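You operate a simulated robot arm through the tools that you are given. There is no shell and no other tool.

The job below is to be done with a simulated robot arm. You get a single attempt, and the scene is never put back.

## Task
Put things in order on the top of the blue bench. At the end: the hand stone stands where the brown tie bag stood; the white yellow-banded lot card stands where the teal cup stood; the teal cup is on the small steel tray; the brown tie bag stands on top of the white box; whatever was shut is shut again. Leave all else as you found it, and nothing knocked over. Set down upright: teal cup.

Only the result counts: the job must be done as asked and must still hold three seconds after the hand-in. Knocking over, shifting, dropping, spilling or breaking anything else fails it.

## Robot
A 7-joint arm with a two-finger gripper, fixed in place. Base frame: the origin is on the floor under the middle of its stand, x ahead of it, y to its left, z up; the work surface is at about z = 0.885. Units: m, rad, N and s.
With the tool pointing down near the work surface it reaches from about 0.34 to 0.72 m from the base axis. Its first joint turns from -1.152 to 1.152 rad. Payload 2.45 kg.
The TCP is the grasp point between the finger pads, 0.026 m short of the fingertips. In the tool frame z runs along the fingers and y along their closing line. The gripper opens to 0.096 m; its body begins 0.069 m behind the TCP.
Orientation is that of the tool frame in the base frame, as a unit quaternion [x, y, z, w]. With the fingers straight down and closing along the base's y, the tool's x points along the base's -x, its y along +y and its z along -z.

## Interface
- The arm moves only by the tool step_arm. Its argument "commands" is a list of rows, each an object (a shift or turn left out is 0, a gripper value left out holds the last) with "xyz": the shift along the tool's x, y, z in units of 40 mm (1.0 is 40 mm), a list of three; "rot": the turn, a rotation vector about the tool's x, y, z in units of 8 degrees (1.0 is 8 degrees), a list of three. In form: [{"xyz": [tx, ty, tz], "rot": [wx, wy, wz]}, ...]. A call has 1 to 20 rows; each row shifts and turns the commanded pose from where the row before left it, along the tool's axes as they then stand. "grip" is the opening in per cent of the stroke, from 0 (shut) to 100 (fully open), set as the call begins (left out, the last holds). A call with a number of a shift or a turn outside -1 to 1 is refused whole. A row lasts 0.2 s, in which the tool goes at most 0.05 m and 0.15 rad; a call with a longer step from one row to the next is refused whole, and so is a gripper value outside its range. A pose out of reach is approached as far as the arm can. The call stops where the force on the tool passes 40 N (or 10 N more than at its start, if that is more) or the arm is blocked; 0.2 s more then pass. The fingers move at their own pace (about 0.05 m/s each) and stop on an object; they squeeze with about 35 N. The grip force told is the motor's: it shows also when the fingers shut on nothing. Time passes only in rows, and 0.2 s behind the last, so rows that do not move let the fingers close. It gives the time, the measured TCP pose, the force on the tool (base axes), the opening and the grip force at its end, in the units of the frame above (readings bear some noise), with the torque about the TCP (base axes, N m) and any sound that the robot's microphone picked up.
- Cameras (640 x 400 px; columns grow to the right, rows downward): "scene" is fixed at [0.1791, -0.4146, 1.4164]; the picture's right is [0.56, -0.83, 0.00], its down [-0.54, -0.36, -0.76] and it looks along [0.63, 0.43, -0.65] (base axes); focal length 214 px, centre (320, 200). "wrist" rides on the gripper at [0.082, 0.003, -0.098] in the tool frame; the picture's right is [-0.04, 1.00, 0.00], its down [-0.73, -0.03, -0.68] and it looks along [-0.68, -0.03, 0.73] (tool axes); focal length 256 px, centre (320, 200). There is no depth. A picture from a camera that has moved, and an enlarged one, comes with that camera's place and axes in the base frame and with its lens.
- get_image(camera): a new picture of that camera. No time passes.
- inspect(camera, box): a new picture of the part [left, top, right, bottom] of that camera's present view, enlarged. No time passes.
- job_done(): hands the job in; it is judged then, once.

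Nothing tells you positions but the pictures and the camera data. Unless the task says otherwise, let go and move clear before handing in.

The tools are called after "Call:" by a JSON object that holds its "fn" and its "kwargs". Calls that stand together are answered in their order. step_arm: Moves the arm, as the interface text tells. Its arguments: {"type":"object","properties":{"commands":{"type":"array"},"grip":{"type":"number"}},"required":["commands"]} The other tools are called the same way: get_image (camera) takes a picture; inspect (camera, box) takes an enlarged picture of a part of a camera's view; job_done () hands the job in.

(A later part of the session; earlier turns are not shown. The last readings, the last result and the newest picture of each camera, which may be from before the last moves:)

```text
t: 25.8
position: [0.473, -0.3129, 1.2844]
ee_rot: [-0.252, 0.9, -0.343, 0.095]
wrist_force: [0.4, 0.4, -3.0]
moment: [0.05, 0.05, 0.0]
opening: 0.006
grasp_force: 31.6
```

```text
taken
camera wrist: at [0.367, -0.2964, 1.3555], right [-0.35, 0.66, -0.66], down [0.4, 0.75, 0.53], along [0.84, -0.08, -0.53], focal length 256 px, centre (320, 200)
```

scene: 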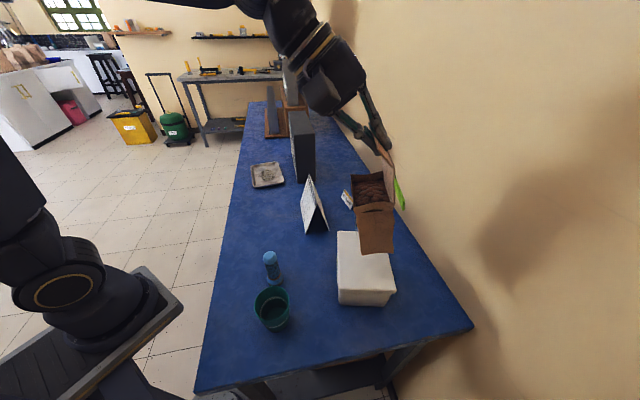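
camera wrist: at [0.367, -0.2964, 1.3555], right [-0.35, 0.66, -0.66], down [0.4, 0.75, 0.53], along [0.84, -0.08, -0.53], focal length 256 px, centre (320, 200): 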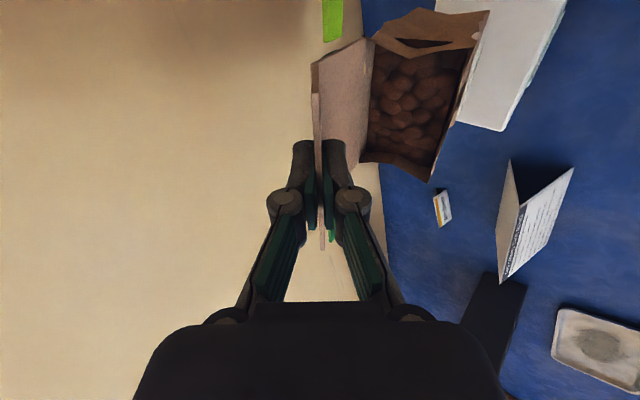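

The bag hangs over the near-front part of the lid, as computed. I'm lowering it to just above the lid.

Call:
{"fn": "step_arm", "kwargs": {"commands": [{"xyz": [-0.019, 0.236, 0.205]}, {"xyz": [-0.019, 0.236, 0.205]}, {"xyz": [-0.019, 0.236, 0.205]}, {"xyz": [-0.019, 0.236, 0.205]}, {"xyz": [-0.019, 0.236, 0.205]}, {"xyz": [-0.019, 0.236, 0.205]}, {}, {}]}}

Call:
{"fn": "inspect", "kwargs": {"camera": "scene", "box": [310, 130, 430, 320]}}

Call:
{"fn": "get_image", "kwargs": {"camera": "wrist"}}

```text
t: 27.6
position: [0.4708, -0.2999, 1.2103]
ee_rot: [-0.251, 0.9, -0.342, 0.096]
wrist_force: [1.0, 1.1, -2.7]
moment: [0.04, 0.04, -0.03]
opening: 0.0061
grasp_force: 31.0
```

```text
2.11 times, centred on (370, 225) of scene
camera zoom: at [0.1791, -0.4146, 1.4164], right [0.56, -0.83, 0.0], down [-0.54, -0.36, -0.76], along [0.63, 0.43, -0.65], focal length 452 px, centre (215, 147)
```

zoom: 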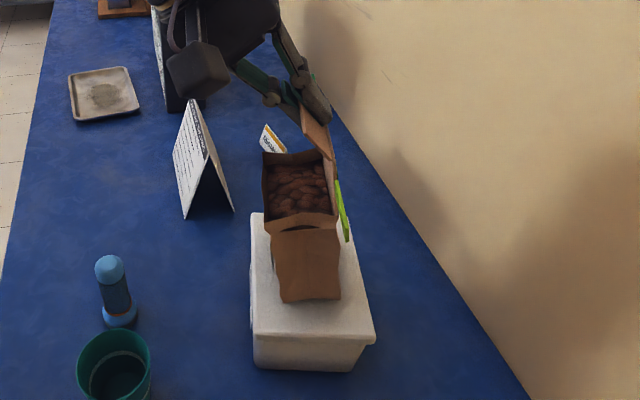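

```text
taken
camera wrist: at [0.3655, -0.2854, 1.2803], right [-0.35, 0.66, -0.66], down [0.4, 0.75, 0.53], along [0.84, -0.08, -0.53], focal length 256 px, centre (320, 200)
```

wrist: 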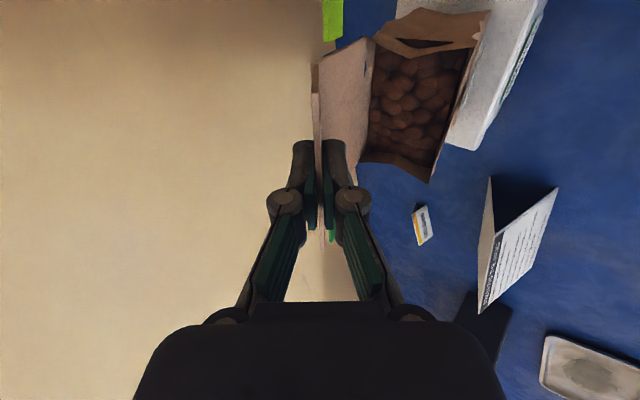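

The bag sits centred above the lid with its front bottom edge about 7 mm up. I'll lower it in small steps and watch the force.

Call:
{"fn": "step_arm", "kwargs": {"commands": [{"xyz": [0, 0.025, 0.028]}, {"xyz": [0, 0.025, 0.028]}, {"xyz": [0, 0.025, 0.028]}, {}]}}

Call:
{"fn": "inspect", "kwargs": {"camera": "scene", "box": [320, 170, 410, 320]}}

```text
t: 28.6
position: [0.4718, -0.3025, 1.2054]
ee_rot: [-0.251, 0.9, -0.343, 0.095]
wrist_force: [0.3, 0.6, -2.3]
moment: [0.01, 0.0, -0.01]
opening: 0.006
grasp_force: 31.2
```

```text
2.67 times, centred on (365, 245) of scene
camera zoom: at [0.1791, -0.4146, 1.4164], right [0.56, -0.83, 0.0], down [-0.54, -0.36, -0.76], along [0.63, 0.43, -0.65], focal length 572 px, centre (200, 80)
```

zoom: 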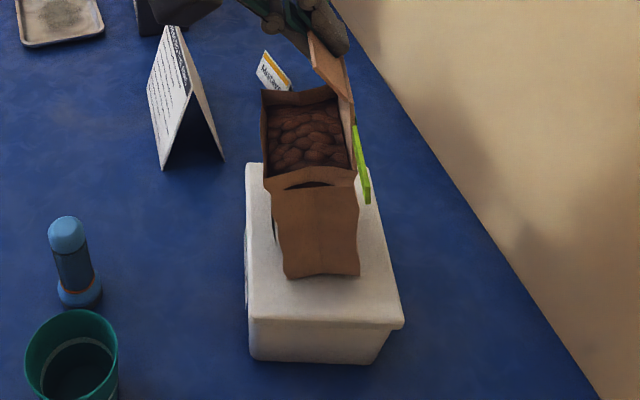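

Call:
{"fn": "step_arm", "kwargs": {"commands": [{"xyz": [0, 0.025, 0.028]}, {"xyz": [0, 0.025, 0.028]}, {}]}}

Call:
{"fn": "step_arm", "kwargs": {"commands": [{"xyz": [0, 0.025, 0.028]}, {}]}}

Call:
{"fn": "inspect", "kwargs": {"camera": "scene", "box": [330, 190, 400, 320]}}

```text
t: 29.4
position: [0.4719, -0.3018, 1.2022]
ee_rot: [-0.252, 0.9, -0.343, 0.096]
wrist_force: [0.5, 0.2, 0.6]
moment: [0.06, -0.05, 0.01]
opening: 0.006
grasp_force: 31.5
```

```text
t: 30.0
position: [0.4718, -0.303, 1.2019]
ee_rot: [-0.252, 0.9, -0.343, 0.097]
wrist_force: [-0.2, -0.2, -0.2]
moment: [0.01, -0.1, 0.02]
opening: 0.006
grasp_force: 31.3
```

```text
3.08 times, centred on (365, 255) of scene
camera zoom: at [0.1791, -0.4145, 1.4164], right [0.56, -0.83, 0.0], down [-0.54, -0.36, -0.76], along [0.63, 0.43, -0.65], focal length 660 px, centre (182, 31)
```

zoom: 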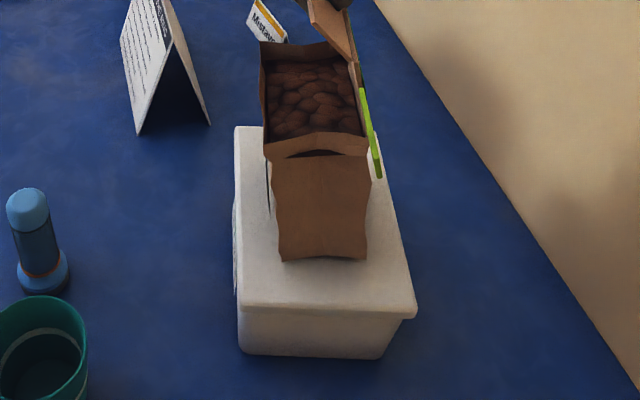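

The front bottom edge touched the lid and the bag's weight has come off the arm. I'll swing the top back along an arc so the bag tips down flat on its base, starting with half of it.

Call:
{"fn": "step_arm", "kwargs": {"commands": [{"xyz": [0, -0.136, 0.148]}, {"xyz": [0, -0.131, 0.1535]}, {"xyz": [0, -0.1244, 0.161]}, {}]}}

Call:
{"fn": "inspect", "kwargs": {"camera": "scene", "box": [330, 170, 400, 320]}}

Call:
{"fn": "get_image", "kwargs": {"camera": "wrist"}}

```text
t: 31.0
position: [0.4835, -0.3206, 1.1988]
ee_rot: [-0.251, 0.9, -0.343, 0.096]
wrist_force: [0.8, -0.2, -0.6]
moment: [0.0, 0.03, 0.01]
opening: 0.0059
grasp_force: 31.0
```

```text
2.67 times, centred on (365, 245) of scene
camera zoom: at [0.1791, -0.4146, 1.4164], right [0.56, -0.83, 0.0], down [-0.54, -0.36, -0.76], along [0.63, 0.43, -0.65], focal length 572 px, centre (200, 80)
```

zoom: 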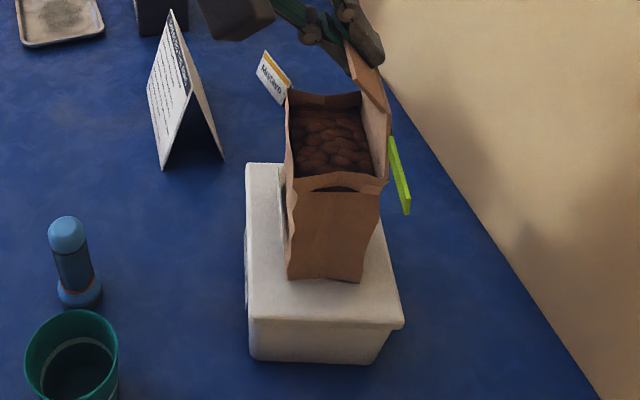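

```text
taken
camera wrist: at [0.3781, -0.3068, 1.2691], right [-0.35, 0.66, -0.66], down [0.4, 0.75, 0.53], along [0.84, -0.08, -0.53], focal length 256 px, centre (320, 200)
```

wrist: 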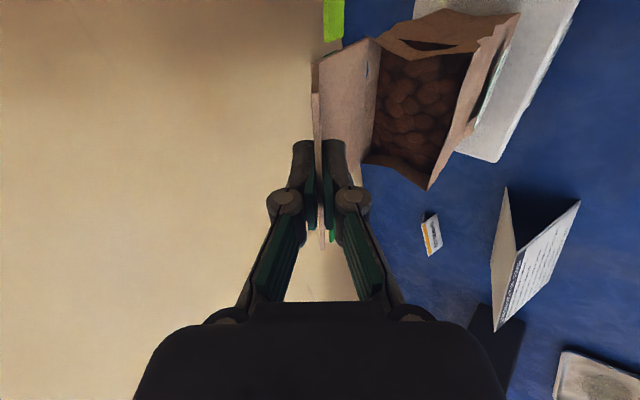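

The bag is pivoting upright as planned. I'll continue the arc to flat.

Call:
{"fn": "step_arm", "kwargs": {"commands": [{"xyz": [0, -0.121, 0.1647]}, {"xyz": [0, -0.0854, 0.1297]}, {}]}}

Call:
{"fn": "inspect", "kwargs": {"camera": "scene", "box": [330, 170, 400, 320]}}

Call:
{"fn": "get_image", "kwargs": {"camera": "wrist"}}

```text
t: 31.8
position: [0.4912, -0.3338, 1.1949]
ee_rot: [-0.252, 0.899, -0.344, 0.097]
wrist_force: [-0.3, 1.1, 3.9]
moment: [-0.11, 0.06, 0.08]
opening: 0.0057
grasp_force: 31.4
```

```text
2.67 times, centred on (365, 245) of scene
camera zoom: at [0.179, -0.4145, 1.4164], right [0.56, -0.83, 0.0], down [-0.54, -0.36, -0.76], along [0.63, 0.43, -0.65], focal length 572 px, centre (200, 80)
```

zoom: 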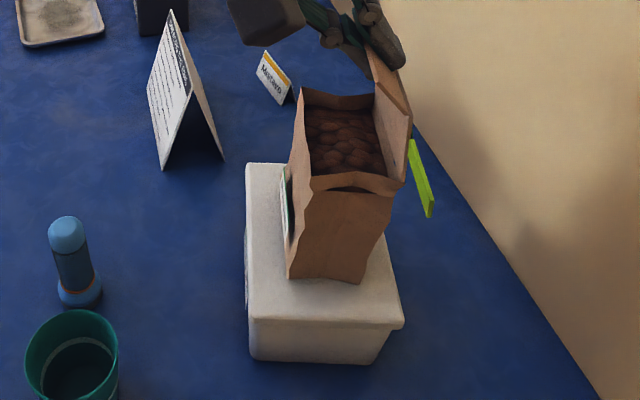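

```text
taken
camera wrist: at [0.3854, -0.3181, 1.2666], right [-0.35, 0.66, -0.67], down [0.4, 0.75, 0.53], along [0.84, -0.08, -0.53], focal length 256 px, centre (320, 200)
```

wrist: 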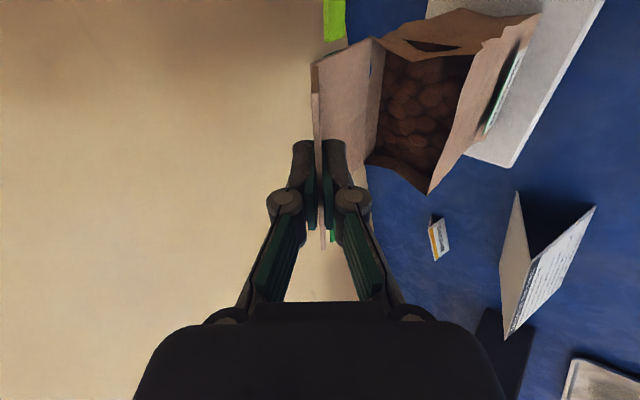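

The bag is near flat, perhaps slightly past, and I'm pressing with about 4 N. I'll zoom in on its base before adjusting.

Call:
{"fn": "inspect", "kwargs": {"camera": "scene", "box": [335, 240, 395, 300]}}

Call:
{"fn": "inspect", "kwargs": {"camera": "scene", "box": [340, 180, 400, 260]}}

```text
6.67 times, centred on (365, 270) of scene
camera zoom: at [0.179, -0.4145, 1.4164], right [0.56, -0.83, 0.0], down [-0.54, -0.36, -0.76], along [0.63, 0.43, -0.65], focal length 1430 px, centre (20, -267)
```

zoom: 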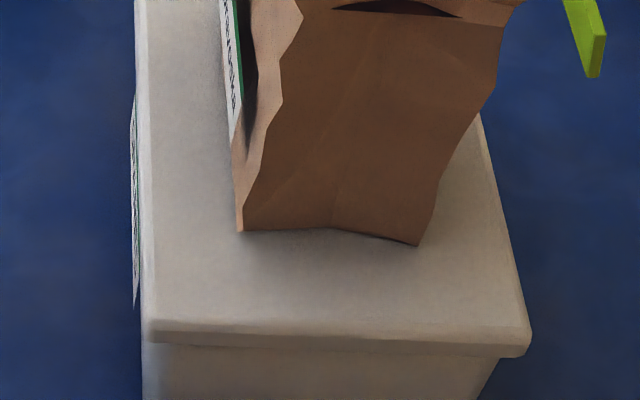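

```text
5.00 times, centred on (370, 220) of scene
camera zoom: at [0.179, -0.4145, 1.4164], right [0.56, -0.83, 0.0], down [-0.54, -0.36, -0.76], along [0.63, 0.43, -0.65], focal length 1072 px, centre (70, 100)
```

zoom: 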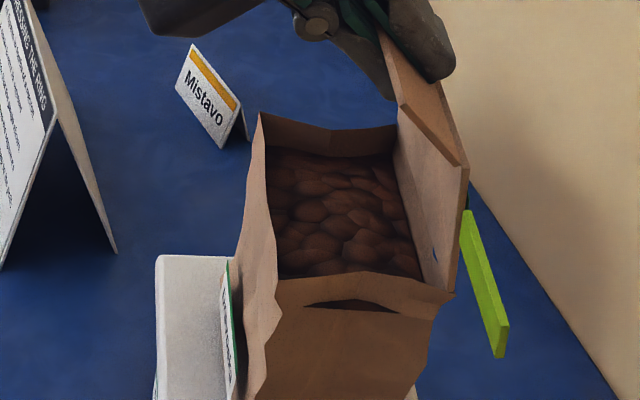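

The bag leans about 2° past upright, so I'll ease the top back about 4 mm and 1 mm up to unload it.

Call:
{"fn": "step_arm", "kwargs": {"commands": [{"xyz": [0, 0.03, -0.045]}, {"xyz": [0, 0.028, -0.04]}, {}]}}

Call:
{"fn": "inspect", "kwargs": {"camera": "scene", "box": [335, 220, 395, 300]}}

```text
t: 32.6
position: [0.4891, -0.3309, 1.1966]
ee_rot: [-0.252, 0.9, -0.343, 0.096]
wrist_force: [-1.2, -0.4, 0.3]
moment: [-0.07, 0.19, -0.08]
opening: 0.0062
grasp_force: 30.7
```

```text
5.00 times, centred on (365, 260) of scene
camera zoom: at [0.179, -0.4146, 1.4164], right [0.56, -0.83, 0.0], down [-0.54, -0.36, -0.76], along [0.63, 0.43, -0.65], focal length 1072 px, centre (95, -100)
```

zoom: 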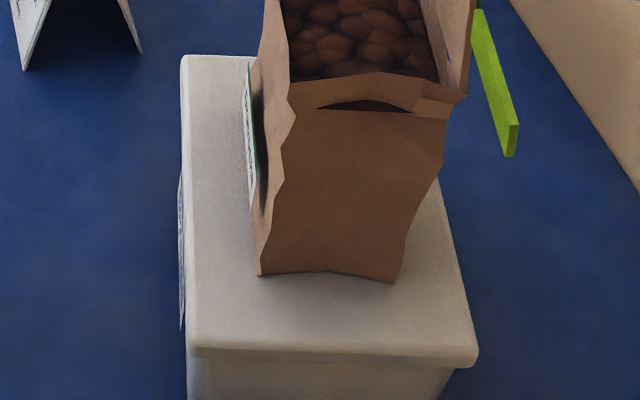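

The bag's weight rests on the lid and the arm is nearly unloaded. I'm opening the fingers now.

Call:
{"fn": "step_arm", "kwargs": {"commands": [{}, {}, {}, {}], "grip": 40}}

Call:
{"fn": "inspect", "kwargs": {"camera": "scene", "box": [320, 160, 420, 310]}}

Call:
{"fn": "get_image", "kwargs": {"camera": "wrist"}}

```text
t: 33.6
position: [0.4892, -0.3289, 1.1949]
ee_rot: [-0.251, 0.9, -0.343, 0.096]
wrist_force: [0.5, -0.1, 0.0]
moment: [0.02, -0.02, -0.01]
opening: 0.0383
grasp_force: 0.0
```

```text
2.67 times, centred on (370, 235) of scene
camera zoom: at [0.1791, -0.4146, 1.4164], right [0.56, -0.83, 0.0], down [-0.54, -0.36, -0.76], along [0.63, 0.43, -0.65], focal length 572 px, centre (187, 107)
```

zoom: 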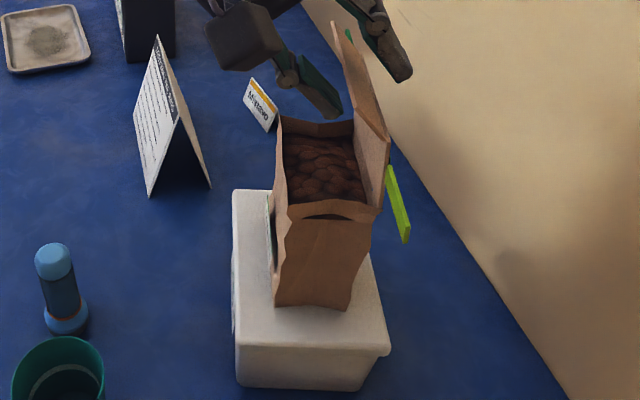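

```text
taken
camera wrist: at [0.3837, -0.3144, 1.2671], right [-0.35, 0.66, -0.66], down [0.4, 0.75, 0.53], along [0.84, -0.08, -0.53], focal length 256 px, centre (320, 200)
```

wrist: 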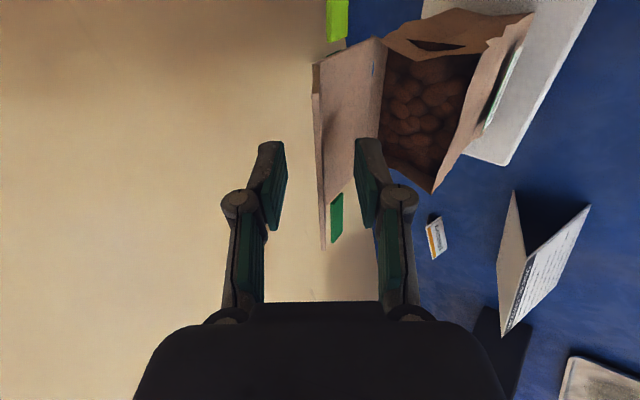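

The bag stands on the lid by itself. I'm backing the fingers out along their own axis, clear of the flap.

Call:
{"fn": "step_arm", "kwargs": {"commands": [{"xyz": [0, 0, -0.4]}, {"xyz": [0, 0, -0.6]}, {"xyz": [0, 0, -0.8]}, {"xyz": [0, 0, -0.8]}, {"xyz": [0, 0, -0.8]}]}}

Call:
{"fn": "inspect", "kwargs": {"camera": "scene", "box": [320, 160, 420, 310]}}

Call:
{"fn": "get_image", "kwargs": {"camera": "wrist"}}

```text
t: 34.8
position: [0.4412, -0.2534, 1.2973]
ee_rot: [-0.251, 0.9, -0.343, 0.096]
wrist_force: [0.1, 0.7, 0.2]
moment: [0.01, 0.02, 0.03]
opening: 0.0382
grasp_force: 0.0
```

```text
2.67 times, centred on (370, 235) of scene
camera zoom: at [0.179, -0.4145, 1.4164], right [0.56, -0.83, 0.0], down [-0.54, -0.36, -0.76], along [0.63, 0.43, -0.65], focal length 572 px, centre (187, 107)
```

zoom: 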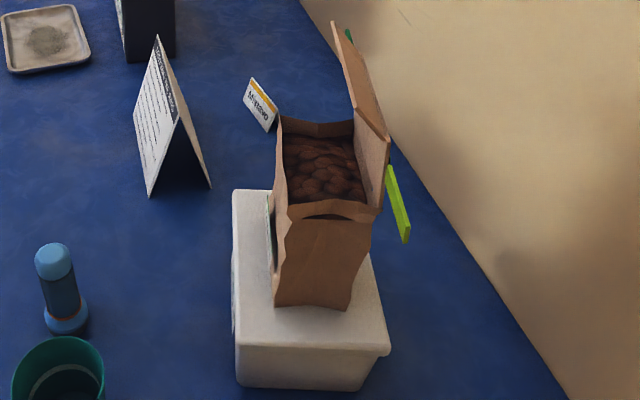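

```text
taken
camera wrist: at [0.3366, -0.2377, 1.369], right [-0.35, 0.66, -0.66], down [0.41, 0.75, 0.53], along [0.84, -0.08, -0.53], focal length 256 px, centre (320, 200)
```

wrist: 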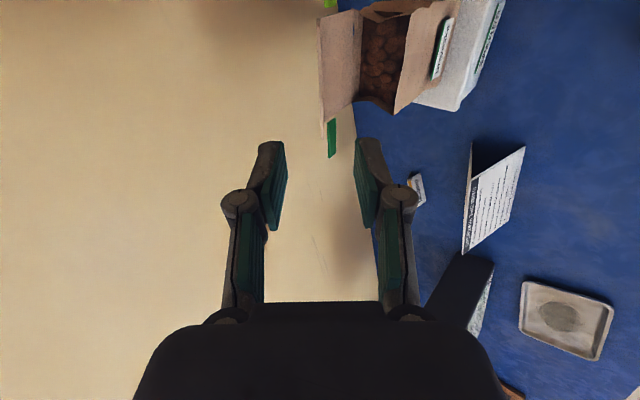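

The bag stands well on the box, which is still shut. Next is the hand stone, so I'm straightening the tool and moving above it.

Call:
{"fn": "step_arm", "kwargs": {"commands": [{"rot": [-0.869, 0, 0]}, {"rot": [-0.869, 0, 0]}, {"rot": [-0.869, 0, 0]}, {"rot": [-0.869, 0, 0]}, {"rot": [-0.869, 0, 0]}, {"rot": [-0.869, 0, 0]}, {"xyz": [0.101, 0.829, 0]}, {"xyz": [0.101, 0.829, 0]}, {"xyz": [0.101, 0.829, 0]}, {"xyz": [0.101, 0.829, 0]}, {"rot": [0, 0, -0.8625]}, {"rot": [0, 0, -0.8625]}, {"xyz": [0, 0, 1]}, {"xyz": [0, 0, 1]}, {"xyz": [0, 0, 1]}, {"xyz": [0, 0, 1]}], "grip": 75}}

Call:
{"fn": "get_image", "kwargs": {"camera": "wrist"}}

Call:
{"fn": "get_image", "kwargs": {"camera": "scene"}}

```text
t: 38.2
position: [0.3622, -0.1486, 1.1374]
ee_rot: [-0.383, 0.924, -0.001, -0.001]
wrist_force: [0.9, 0.7, -0.8]
moment: [0.03, 0.01, -0.03]
opening: 0.072
grasp_force: 0.1
```

```text
taken
camera wrist: at [0.3011, -0.2043, 1.235], right [-0.68, 0.73, 0.0], down [0.54, 0.5, 0.68], along [0.5, 0.46, -0.73], focal length 256 px, centre (320, 200)
```

wrist: 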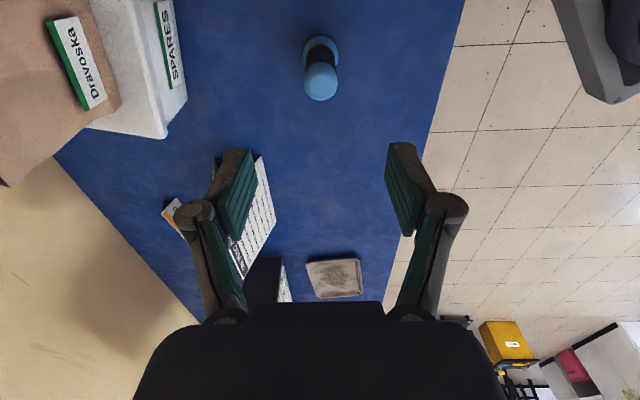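

```text
taken
```

scene: 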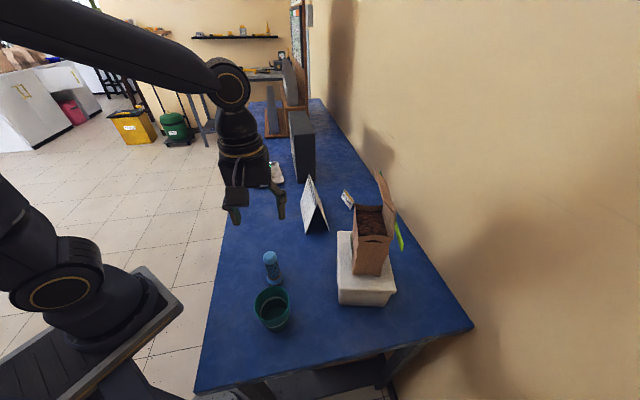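

The stone stands nearly straight under the gripper. I'll zoom in to refine its position and check its shape.

Call:
{"fn": "inspect", "kwargs": {"camera": "wrist", "box": [270, 10, 370, 120]}}

Call:
{"fn": "inspect", "kwargs": {"camera": "scene", "box": [250, 240, 300, 300]}}

Call:
{"fn": "inspect", "kwargs": {"camera": "scene", "box": [320, 160, 420, 320]}}

```text
3.64 times, centred on (320, 65) of wrist
camera zoom: at [0.3011, -0.2043, 1.235], right [-0.68, 0.73, 0.0], down [0.54, 0.5, 0.68], along [0.5, 0.46, -0.73], focal length 931 px, centre (320, 691)
```

zoom: 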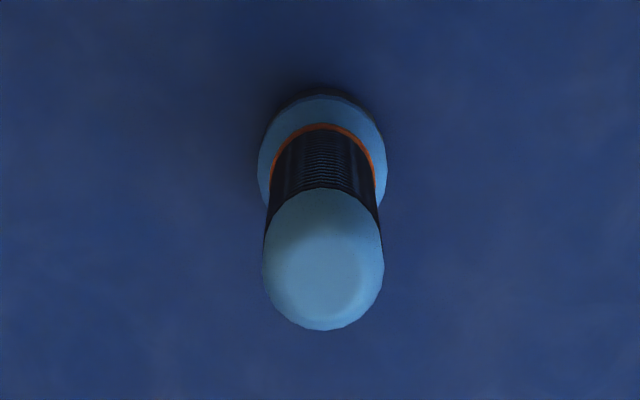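

```text
6.67 times, centred on (275, 270) of scene
camera zoom: at [0.1791, -0.4146, 1.4164], right [0.56, -0.83, 0.0], down [-0.54, -0.36, -0.76], along [0.63, 0.43, -0.65], focal length 1430 px, centre (620, -267)
```

zoom: 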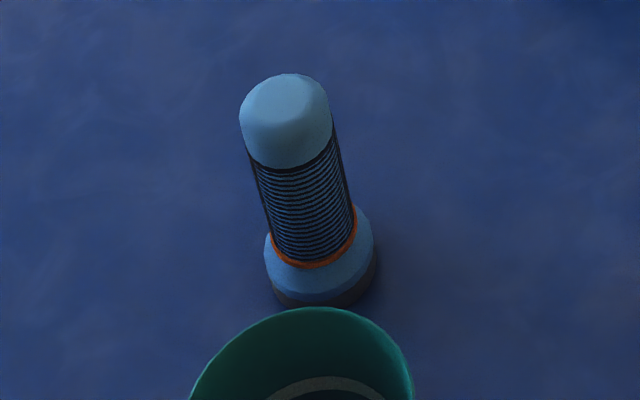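

```text
2.50 times, centred on (370, 240) of scene
camera zoom: at [0.1791, -0.4146, 1.4164], right [0.56, -0.83, 0.0], down [-0.54, -0.36, -0.76], along [0.63, 0.43, -0.65], focal length 536 px, centre (195, 100)
```

zoom: 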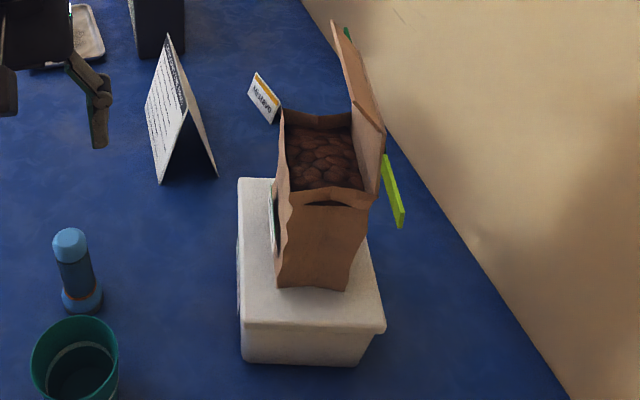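

The stone is at about (0.360, -0.147) with its top near z=0.988. I'm descending around its ribbed handle.

Call:
{"fn": "step_arm", "kwargs": {"commands": [{"xyz": [0, 0.03, 0.8]}, {"xyz": [0, 0, 0.8]}, {"xyz": [0, 0, 0.8]}, {"xyz": [0, 0, 0.8]}, {"xyz": [0, 0, 0.8]}, {"xyz": [0, 0, 0.7]}]}}

Call:
{"fn": "get_image", "kwargs": {"camera": "wrist"}}

Call:
{"fn": "inspect", "kwargs": {"camera": "scene", "box": [220, 200, 340, 340]}}

```text
t: 39.6
position: [0.3584, -0.146, 0.9499]
ee_rot: [-0.383, 0.924, 0.0, 0.0]
wrist_force: [0.7, 0.3, -0.5]
moment: [0.0, 0.01, 0.0]
opening: 0.0718
grasp_force: 0.0
```

```text
taken
camera wrist: at [0.2994, -0.2013, 1.048], right [-0.68, 0.73, 0.0], down [0.54, 0.5, 0.68], along [0.5, 0.46, -0.73], focal length 256 px, centre (320, 200)
```

wrist: 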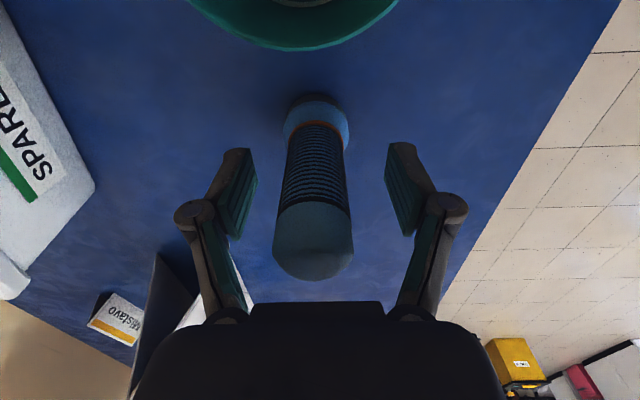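

```text
2.86 times, centred on (280, 270) of scene
camera zoom: at [0.1791, -0.4146, 1.4164], right [0.56, -0.83, 0.0], down [-0.54, -0.36, -0.76], along [0.63, 0.43, -0.65], focal length 613 px, centre (434, 0)
```

zoom: 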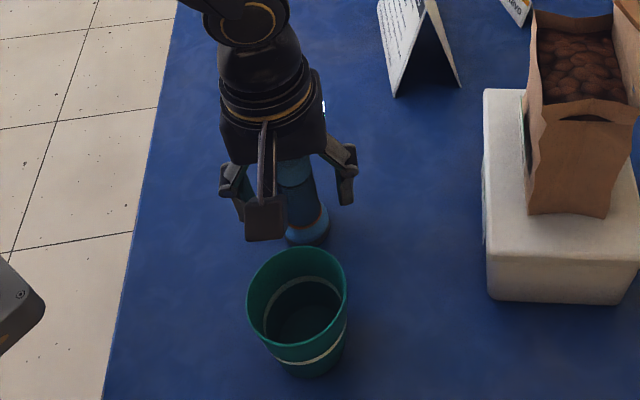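

The handle is between the pads. I'm closing on it.

Call:
{"fn": "step_arm", "kwargs": {"commands": [{}, {}, {}, {}, {}], "grip": 0}}

Call:
{"fn": "get_image", "kwargs": {"camera": "wrist"}}

```text
t: 40.8
position: [0.3589, -0.1453, 0.949]
ee_rot: [-0.382, 0.924, 0.0, -0.001]
wrist_force: [0.0, 0.8, 0.0]
moment: [0.01, -0.05, 0.01]
opening: 0.0302
grasp_force: 34.6
```

```text
taken
camera wrist: at [0.2996, -0.2013, 1.0484], right [-0.68, 0.73, 0.0], down [0.54, 0.5, 0.68], along [0.5, 0.46, -0.73], focal length 256 px, centre (320, 200)
```

wrist: 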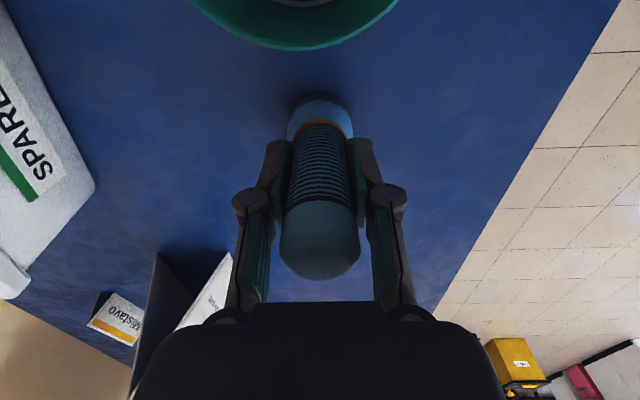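

The stone is held firmly at 30 mm. I'm lifting it and carrying it over to the bag's old spot at about (0.461, -0.045).

Call:
{"fn": "step_arm", "kwargs": {"commands": [{"xyz": [0, 0, -0.25]}, {"xyz": [0, 0, -0.5]}, {"xyz": [0, 0, -0.5]}, {"xyz": [0, 0, -0.25]}, {"xyz": [-0.3, 0, 0]}, {"xyz": [-0.6, 0, 0]}, {"xyz": [-0.6, 0, 0]}, {"xyz": [-0.6, 0, 0]}, {"xyz": [-0.6, 0, 0]}, {"xyz": [-0.585, -0.025, 0]}, {"xyz": [-0.3, 0, 0]}, {}]}}

Call:
{"fn": "get_image", "kwargs": {"camera": "scene"}}

Call:
{"fn": "get_image", "kwargs": {"camera": "wrist"}}

```text
t: 43.4
position: [0.46, -0.0472, 1.0088]
ee_rot: [-0.382, 0.924, 0.0, 0.0]
wrist_force: [0.7, 0.4, -2.1]
moment: [-0.03, -0.01, -0.03]
opening: 0.0299
grasp_force: 34.9
```

```text
taken
```

scene: 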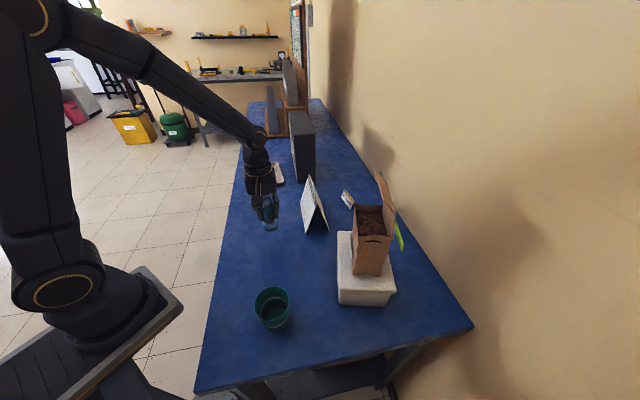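

```text
taken
camera wrist: at [0.3999, -0.1025, 1.1072], right [-0.68, 0.73, 0.0], down [0.54, 0.5, 0.68], along [0.5, 0.46, -0.73], focal length 256 px, centre (320, 200)
```

wrist: 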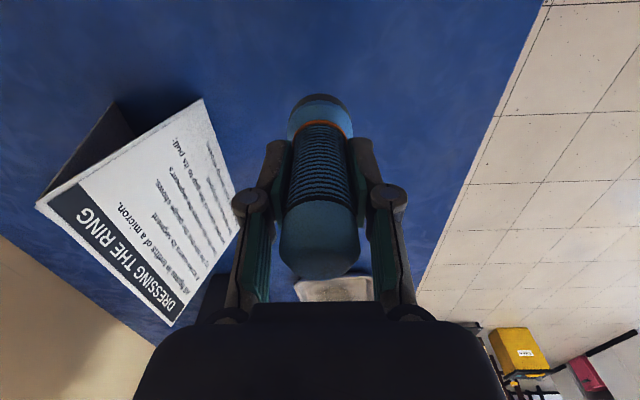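

The stone is above the target. I'm lowering it most of the way, then in small steps to contact.

Call:
{"fn": "step_arm", "kwargs": {"commands": [{"xyz": [-0.064, 0.028, 0.4]}, {"xyz": [0, 0, 0.5]}, {"xyz": [0, 0, 0.35]}, {}]}}

Call:
{"fn": "step_arm", "kwargs": {"commands": [{"xyz": [0, 0, 0.06]}, {"xyz": [0, 0, 0.06]}, {}]}}

Call:
{"fn": "inspect", "kwargs": {"camera": "scene", "box": [230, 170, 330, 270]}}

```text
t: 44.4
position: [0.4619, -0.0422, 0.9589]
ee_rot: [-0.383, 0.924, 0.0, 0.0]
wrist_force: [-0.9, 0.1, -2.4]
moment: [0.01, 0.02, -0.02]
opening: 0.03
grasp_force: 34.5
```

```text
t: 45.2
position: [0.4616, -0.0432, 0.9542]
ee_rot: [-0.384, 0.923, 0.001, 0.0]
wrist_force: [0.4, -1.0, -2.9]
moment: [0.0, 0.01, 0.02]
opening: 0.0303
grasp_force: 35.5
```

```text
4.00 times, centred on (280, 220) of scene
camera zoom: at [0.1791, -0.4146, 1.4164], right [0.56, -0.83, 0.0], down [-0.54, -0.36, -0.76], along [0.63, 0.43, -0.65], focal length 858 px, centre (480, 120)
```

zoom: 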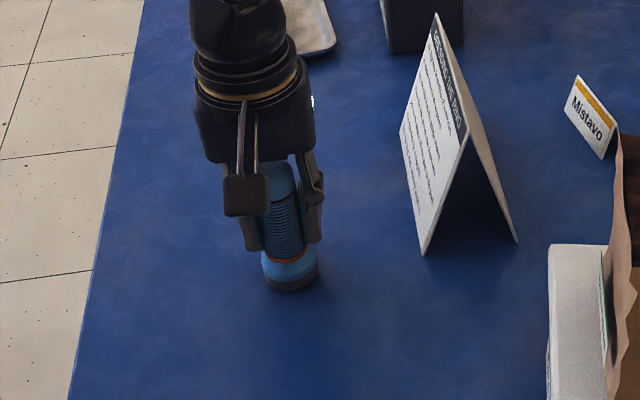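

Call:
{"fn": "step_arm", "kwargs": {"commands": [{"xyz": [0, 0, 0.05]}, {"xyz": [0, 0, 0.05]}, {}]}}

Call:
{"fn": "step_arm", "kwargs": {"commands": [{"xyz": [0, 0, 0.03]}, {}]}}

```text
t: 46.0
position: [0.4621, -0.0439, 0.9507]
ee_rot: [-0.383, 0.924, 0.0, 0.0]
wrist_force: [-0.2, 0.7, -2.3]
moment: [-0.01, 0.01, 0.01]
opening: 0.03
grasp_force: 35.4
```

```text
t: 46.6
position: [0.4622, -0.0434, 0.9503]
ee_rot: [-0.382, 0.924, -0.001, 0.0]
wrist_force: [-7.7, 2.6, 29.1]
moment: [-0.05, 0.41, -0.06]
opening: 0.03
grasp_force: 35.2
```

The stone has touched the bench firmly. I'm easing up a touch so it isn't pressed, then releasing.

Call:
{"fn": "step_arm", "kwargs": {"commands": [{"xyz": [0, 0, -0.025]}, {}]}}

```text
t: 47.2
position: [0.4626, -0.0432, 0.9495]
ee_rot: [-0.383, 0.924, 0.0, -0.001]
wrist_force: [-0.2, 0.1, 4.6]
moment: [-0.1, -0.11, -0.02]
opening: 0.0298
grasp_force: 34.9
```

Contact is light at about 4.6 N. I'm opening the fingers and then going straight up.

Call:
{"fn": "step_arm", "kwargs": {"commands": [{}, {}, {}, {}], "grip": 65}}

Call:
{"fn": "step_arm", "kwargs": {"commands": [{"xyz": [0, 0, -0.5]}, {"xyz": [0, 0, -0.8]}, {"xyz": [0, 0, -0.8]}, {"xyz": [0, 0, -0.9]}, {"xyz": [0, 0, -1]}, {"xyz": [0, 0, -1]}]}}

Call:
{"fn": "get_image", "kwargs": {"camera": "scene"}}

Call:
{"fn": "get_image", "kwargs": {"camera": "wrist"}}

```text
t: 48.2
position: [0.4626, -0.0434, 0.9503]
ee_rot: [-0.383, 0.924, 0.0, 0.0]
wrist_force: [0.3, -1.1, 0.0]
moment: [0.02, 0.0, 0.03]
opening: 0.0625
grasp_force: 0.0
```

```text
t: 49.6
position: [0.4619, -0.0426, 1.1482]
ee_rot: [-0.384, 0.923, 0.0, -0.001]
wrist_force: [0.8, 0.5, 0.7]
moment: [-0.02, 0.0, 0.0]
opening: 0.0624
grasp_force: 0.1
```

```text
taken
```

scene: 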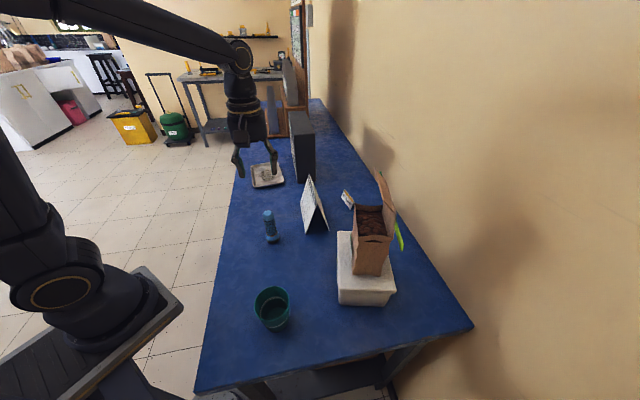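

```text
taken
camera wrist: at [0.4014, -0.0985, 1.2466], right [-0.68, 0.73, 0.0], down [0.54, 0.5, 0.68], along [0.5, 0.46, -0.73], focal length 256 px, centre (320, 200)
```

wrist: 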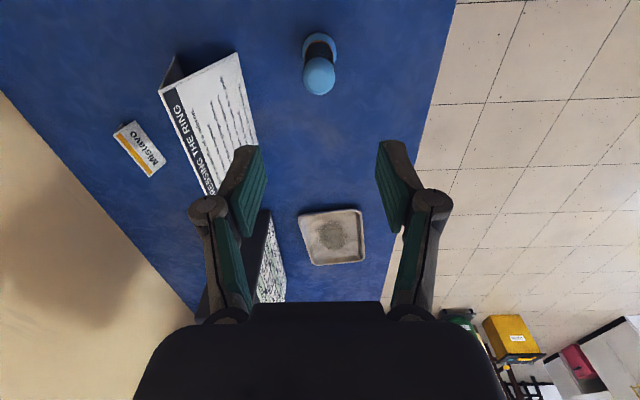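

The hand stone stands on the bag's old spot. Next is the teal cup, so I'm moving over it with the fingers wide.

Call:
{"fn": "step_arm", "kwargs": {"commands": [{"xyz": [0.885, 0, 0]}, {"xyz": [0.885, 0, 0]}, {"xyz": [0.885, 0, 0]}, {"xyz": [0.885, 0, 0]}, {"xyz": [0.885, 0, 0]}, {"xyz": [0.885, 0, 0]}, {"xyz": [0.885, 0, 0]}, {}], "grip": 100}}

Call:
{"fn": "get_image", "kwargs": {"camera": "wrist"}}

Call:
{"fn": "get_image", "kwargs": {"camera": "scene"}}

```text
t: 51.4
position: [0.2865, -0.2187, 1.1505]
ee_rot: [-0.384, 0.924, 0.0, 0.0]
wrist_force: [-0.1, -0.5, 0.5]
moment: [-0.01, -0.01, -0.01]
opening: 0.0962
grasp_force: 0.1
```

```text
taken
camera wrist: at [0.2271, -0.2743, 1.2486], right [-0.68, 0.73, 0.0], down [0.54, 0.5, 0.68], along [0.5, 0.46, -0.73], focal length 256 px, centre (320, 200)
```

wrist: 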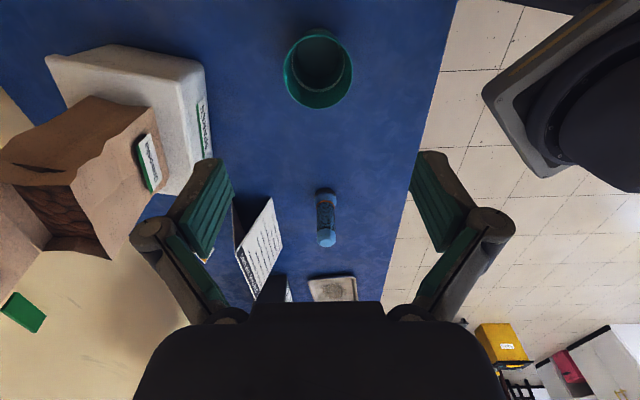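

```text
taken
```

scene: 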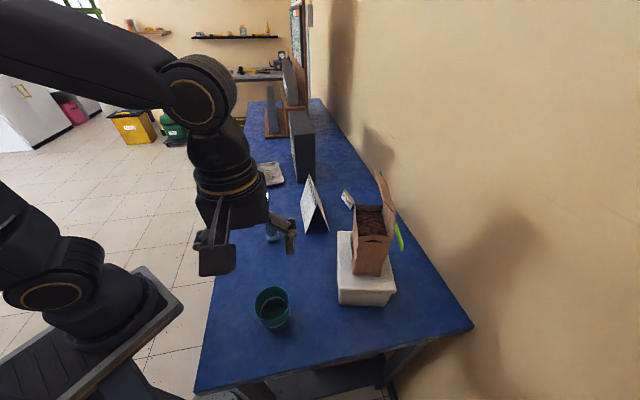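

I'll zoom in on the cup to refine its centre.

Call:
{"fn": "inspect", "kwargs": {"camera": "wrist", "box": [260, 10, 380, 130]}}

Call:
{"fn": "inspect", "kwargs": {"camera": "scene", "box": [240, 270, 310, 345]}}

```text
3.33 times, centred on (320, 70) of wrist
camera zoom: at [0.2271, -0.2743, 1.2486], right [-0.68, 0.73, 0.0], down [0.54, 0.5, 0.68], along [0.5, 0.46, -0.73], focal length 853 px, centre (320, 633)
```

zoom: 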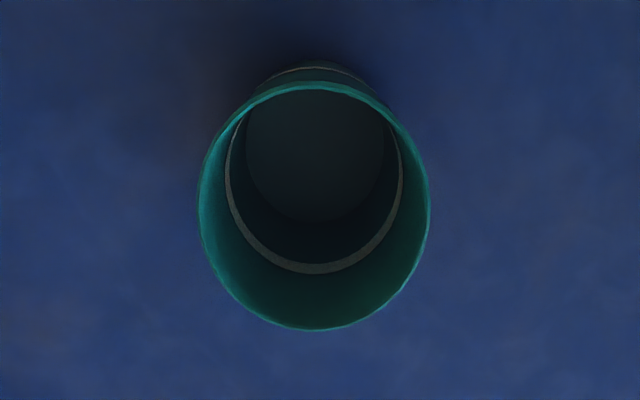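

```text
5.33 times, centred on (275, 308) of scene
camera zoom: at [0.179, -0.4146, 1.4164], right [0.56, -0.83, 0.0], down [-0.54, -0.36, -0.76], along [0.63, 0.43, -0.65], focal length 1144 px, centre (560, -373)
```

zoom: 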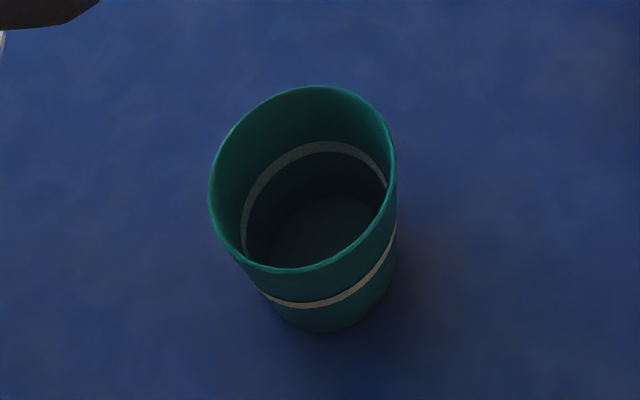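

The cup rim is centred near (0.287, -0.2205), about 0.071 across with its top near z=0.97. I'm descending around it.

Call:
{"fn": "step_arm", "kwargs": {"commands": [{"xyz": [0.023, -0.04, 0.8]}, {"xyz": [0, 0, 0.8]}, {"xyz": [0, 0, 0.8]}, {"xyz": [0, 0, 0.8]}, {"xyz": [0, 0, 0.6]}]}}

Call:
{"fn": "get_image", "kwargs": {"camera": "wrist"}}

Call:
{"fn": "inspect", "kwargs": {"camera": "scene", "box": [190, 210, 340, 350]}}

```text
t: 52.6
position: [0.2867, -0.2199, 0.9972]
ee_rot: [-0.382, 0.924, -0.001, 0.001]
wrist_force: [0.0, -0.3, -0.1]
moment: [0.0, 0.01, 0.05]
opening: 0.0956
grasp_force: 0.0
```

```text
taken
camera wrist: at [0.2268, -0.2761, 1.096], right [-0.68, 0.73, 0.0], down [0.54, 0.5, 0.68], along [0.5, 0.46, -0.73], focal length 256 px, centre (320, 200)
```

wrist: 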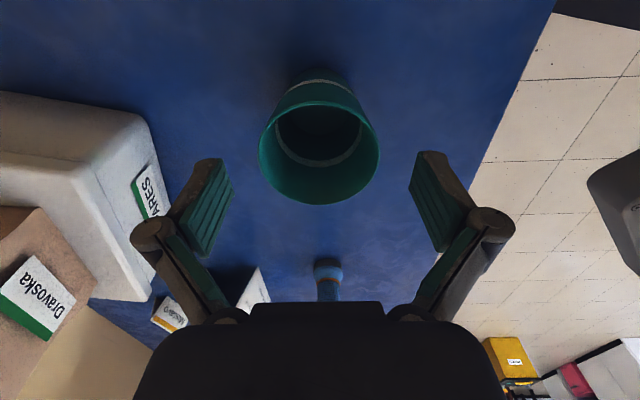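

```text
2.86 times, centred on (265, 280) of scene
camera zoom: at [0.1791, -0.4146, 1.4164], right [0.56, -0.83, 0.0], down [-0.54, -0.36, -0.76], along [0.63, 0.43, -0.65], focal length 613 px, centre (477, -29)
```

zoom: 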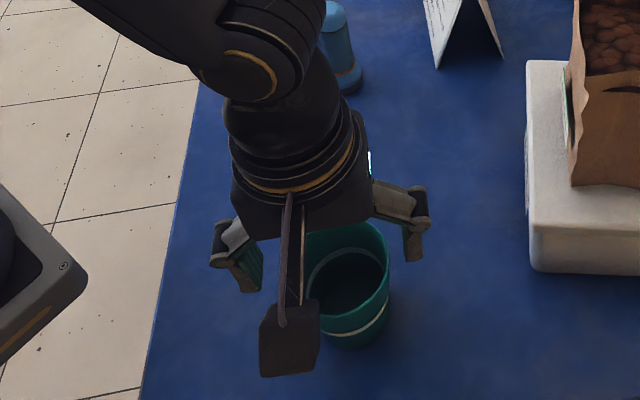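

The cup is centred between the open fingers. I'm descending the last 55 mm, then closing.

Call:
{"fn": "step_arm", "kwargs": {"commands": [{"xyz": [0, 0, 0.5]}, {"xyz": [0, 0, 0.5]}, {"xyz": [0, 0, 0.38]}, {}]}}

Call:
{"fn": "get_image", "kwargs": {"camera": "wrist"}}

```text
t: 53.6
position: [0.2876, -0.2207, 0.9419]
ee_rot: [-0.383, 0.924, 0.0, 0.001]
wrist_force: [0.0, -0.2, 0.6]
moment: [-0.01, -0.02, 0.01]
opening: 0.0961
grasp_force: 0.0
```

```text
taken
camera wrist: at [0.2273, -0.2758, 1.0396], right [-0.68, 0.73, 0.0], down [0.54, 0.5, 0.68], along [0.5, 0.46, -0.73], focal length 256 px, centre (320, 200)
```

wrist: 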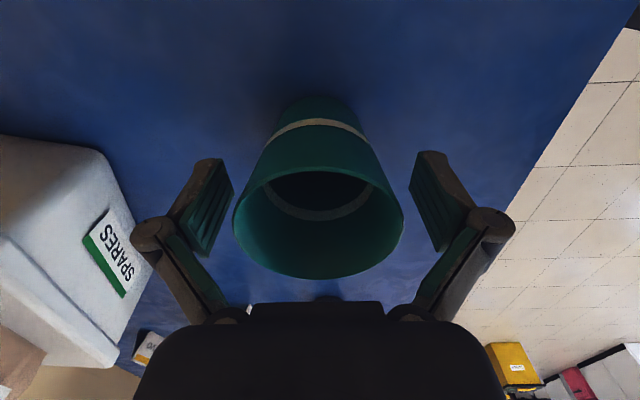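

Call:
{"fn": "step_arm", "kwargs": {"commands": [{}, {}, {}, {}, {}], "grip": 0}}

Call:
{"fn": "get_image", "kwargs": {"camera": "wrist"}}

Call:
{"fn": "inspect", "kwargs": {"camera": "scene", "box": [190, 210, 340, 350]}}

```text
t: 54.8
position: [0.2872, -0.2204, 0.9412]
ee_rot: [-0.383, 0.924, 0.0, 0.001]
wrist_force: [0.1, 0.1, 0.4]
moment: [0.0, 0.0, -0.01]
opening: 0.0685
grasp_force: 35.1
```

```text
taken
camera wrist: at [0.2273, -0.2759, 1.0399], right [-0.68, 0.73, 0.0], down [0.54, 0.5, 0.68], along [0.5, 0.46, -0.73], focal length 256 px, centre (320, 200)
```

wrist: 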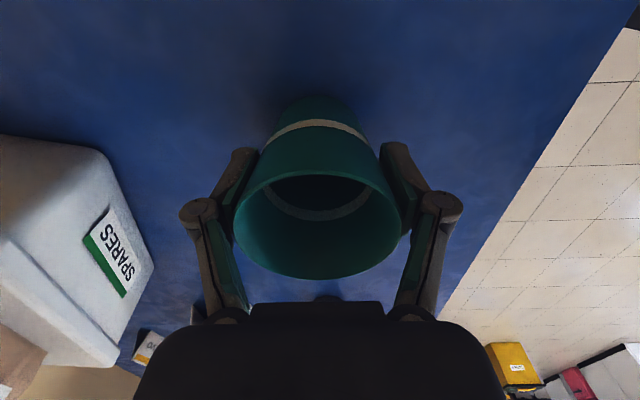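

```text
2.86 times, centred on (265, 280) of scene
camera zoom: at [0.1791, -0.4146, 1.4164], right [0.56, -0.83, 0.0], down [-0.54, -0.36, -0.76], along [0.63, 0.43, -0.65], focal length 613 px, centre (477, -29)
```

zoom: 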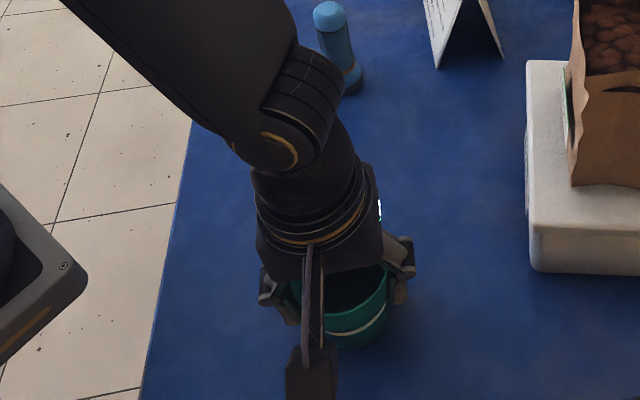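

The cup is held at 68 mm. I'm lifting it well above the stone and turning the wrist for the tray.

Call:
{"fn": "step_arm", "kwargs": {"commands": [{"xyz": [0, 0, -0.2]}, {"xyz": [0, 0, -0.5]}, {"xyz": [0, 0, -0.8]}, {"xyz": [0, 0, -0.8]}, {"xyz": [0, 0, -0.8]}, {"xyz": [0, 0, -0.8]}, {"xyz": [0, 0, -0.6]}, {"rot": [0, 0, 0.8]}, {"rot": [0, 0, 0.8]}, {"rot": [0, 0, 0.8]}, {"rot": [0, 0, 0.8]}, {"rot": [0, 0, 0.8]}, {"rot": [0, 0, 0.8]}, {"rot": [0, 0, 0.825]}, {}]}}

Call:
{"fn": "get_image", "kwargs": {"camera": "scene"}}

Call:
{"fn": "get_image", "kwargs": {"camera": "wrist"}}

```text
t: 58.0
position: [0.2865, -0.2206, 1.1234]
ee_rot: [0.0, 1.0, 0.0, -0.001]
wrist_force: [-0.5, 0.0, -0.6]
moment: [0.01, -0.02, 0.01]
opening: 0.0683
grasp_force: 34.9
```

```text
taken
```

scene: 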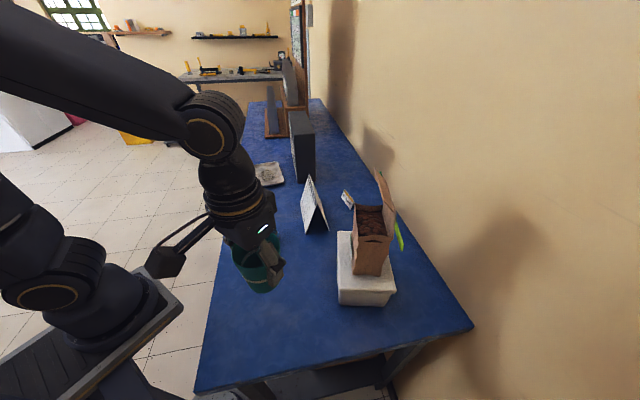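

```text
taken
camera wrist: at [0.205, -0.217, 1.2213], right [0.04, 1.0, 0.0], down [0.73, -0.03, 0.68], along [0.68, -0.03, -0.73], focal length 256 px, centre (320, 200)
```

wrist: 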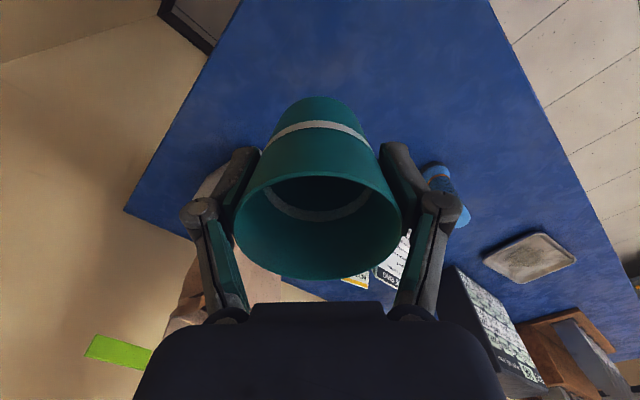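

The cup hangs upright. I'm carrying it toward the tray at safe height.

Call:
{"fn": "step_arm", "kwargs": {"commands": [{"xyz": [-0.25, 0.264, 0]}, {"xyz": [-0.5, 0.528, 0]}, {"xyz": [-0.5, 0.528, 0]}, {"xyz": [-0.5, 0.528, 0]}, {"xyz": [-0.5, 0.528, 0]}, {"xyz": [-0.5, 0.528, 0]}, {"xyz": [-0.5, 0.528, 0]}, {"xyz": [-0.5, 0.528, 0]}, {"xyz": [-0.5, 0.528, 0]}, {"xyz": [-0.5, 0.528, 0]}, {"xyz": [-0.5, 0.528, 0]}, {"xyz": [-0.5, 0.528, 0]}, {"xyz": [-0.5, 0.528, 0]}, {"xyz": [-0.5, 0.528, 0]}, {"xyz": [-0.5, 0.528, 0]}, {"xyz": [-0.5, 0.528, 0]}, {"xyz": [-0.25, 0.264, 0]}, {}]}}

Call:
{"fn": "get_image", "kwargs": {"camera": "scene"}}

Call:
{"fn": "get_image", "kwargs": {"camera": "wrist"}}

```text
t: 61.8
position: [0.6071, 0.1177, 1.1221]
ee_rot: [0.0, 1.0, 0.0, 0.0]
wrist_force: [-1.3, 0.0, 0.3]
moment: [-0.03, -0.02, 0.0]
opening: 0.0676
grasp_force: 35.0
```

```text
taken
```

scene: 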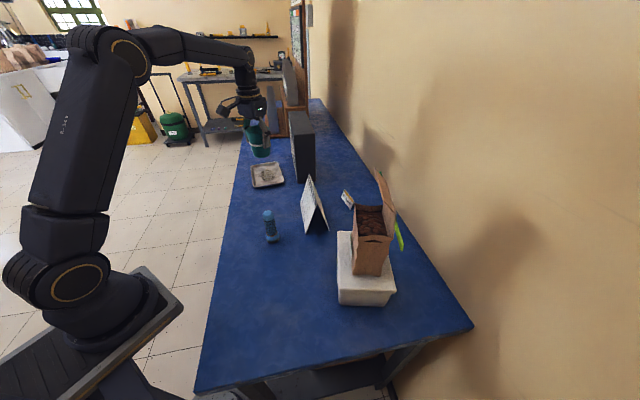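

```text
taken
camera wrist: at [0.5256, 0.1199, 1.2202], right [0.04, 1.0, 0.0], down [0.73, -0.03, 0.68], along [0.68, -0.03, -0.73], focal length 256 px, centre (320, 200)
```

wrist: 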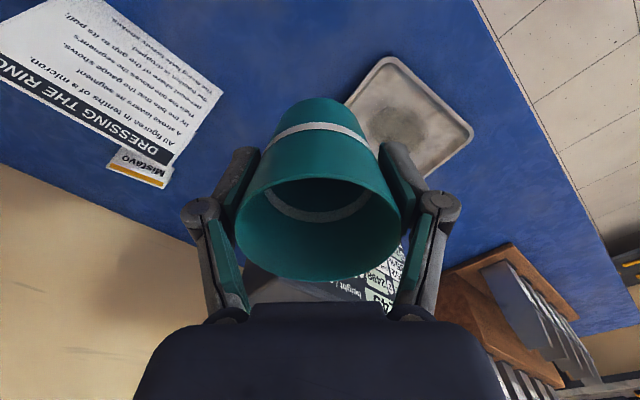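

The tray's near-left corner is at about (0.609, 0.196). I'll set the cup at about (0.688, 0.204), so I'm moving above that point and checking the reach.

Call:
{"fn": "step_arm", "kwargs": {"commands": [{"xyz": [-0.3, 0.32, 0]}, {"xyz": [-0.5, 0.535, 0]}, {"xyz": [-0.5, 0.535, 0]}, {"xyz": [-0.45, 0.48, 0]}, {"xyz": [-0.26, 0.28, 0]}, {}]}}

Call:
{"fn": "get_image", "kwargs": {"camera": "scene"}}

Call:
{"fn": "get_image", "kwargs": {"camera": "wrist"}}

```text
t: 63.2
position: [0.6657, 0.1924, 1.1183]
ee_rot: [0.0, 1.0, 0.0, 0.0]
wrist_force: [-0.2, -0.5, -0.7]
moment: [0.0, -0.01, -0.02]
opening: 0.0669
grasp_force: 35.1
out of reach, approached as far as the arm can: row 4, 5
```

```text
taken
```

scene: 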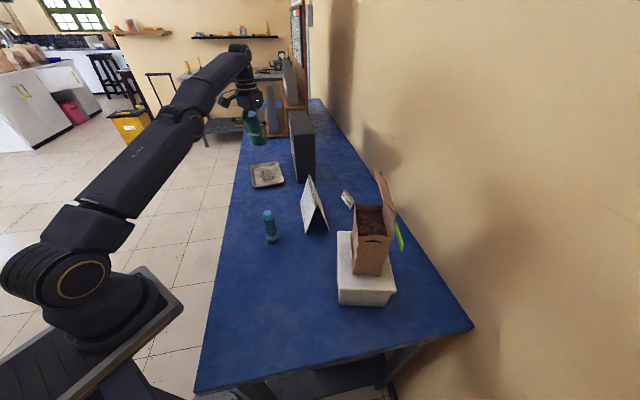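

```text
taken
camera wrist: at [0.5835, 0.1948, 1.2172], right [0.04, 1.0, 0.0], down [0.73, -0.03, 0.68], along [0.68, -0.03, -0.73], focal length 256 px, centre (320, 200)
```

wrist: 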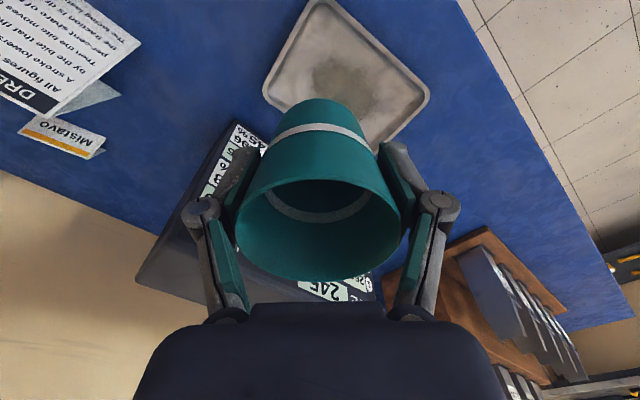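

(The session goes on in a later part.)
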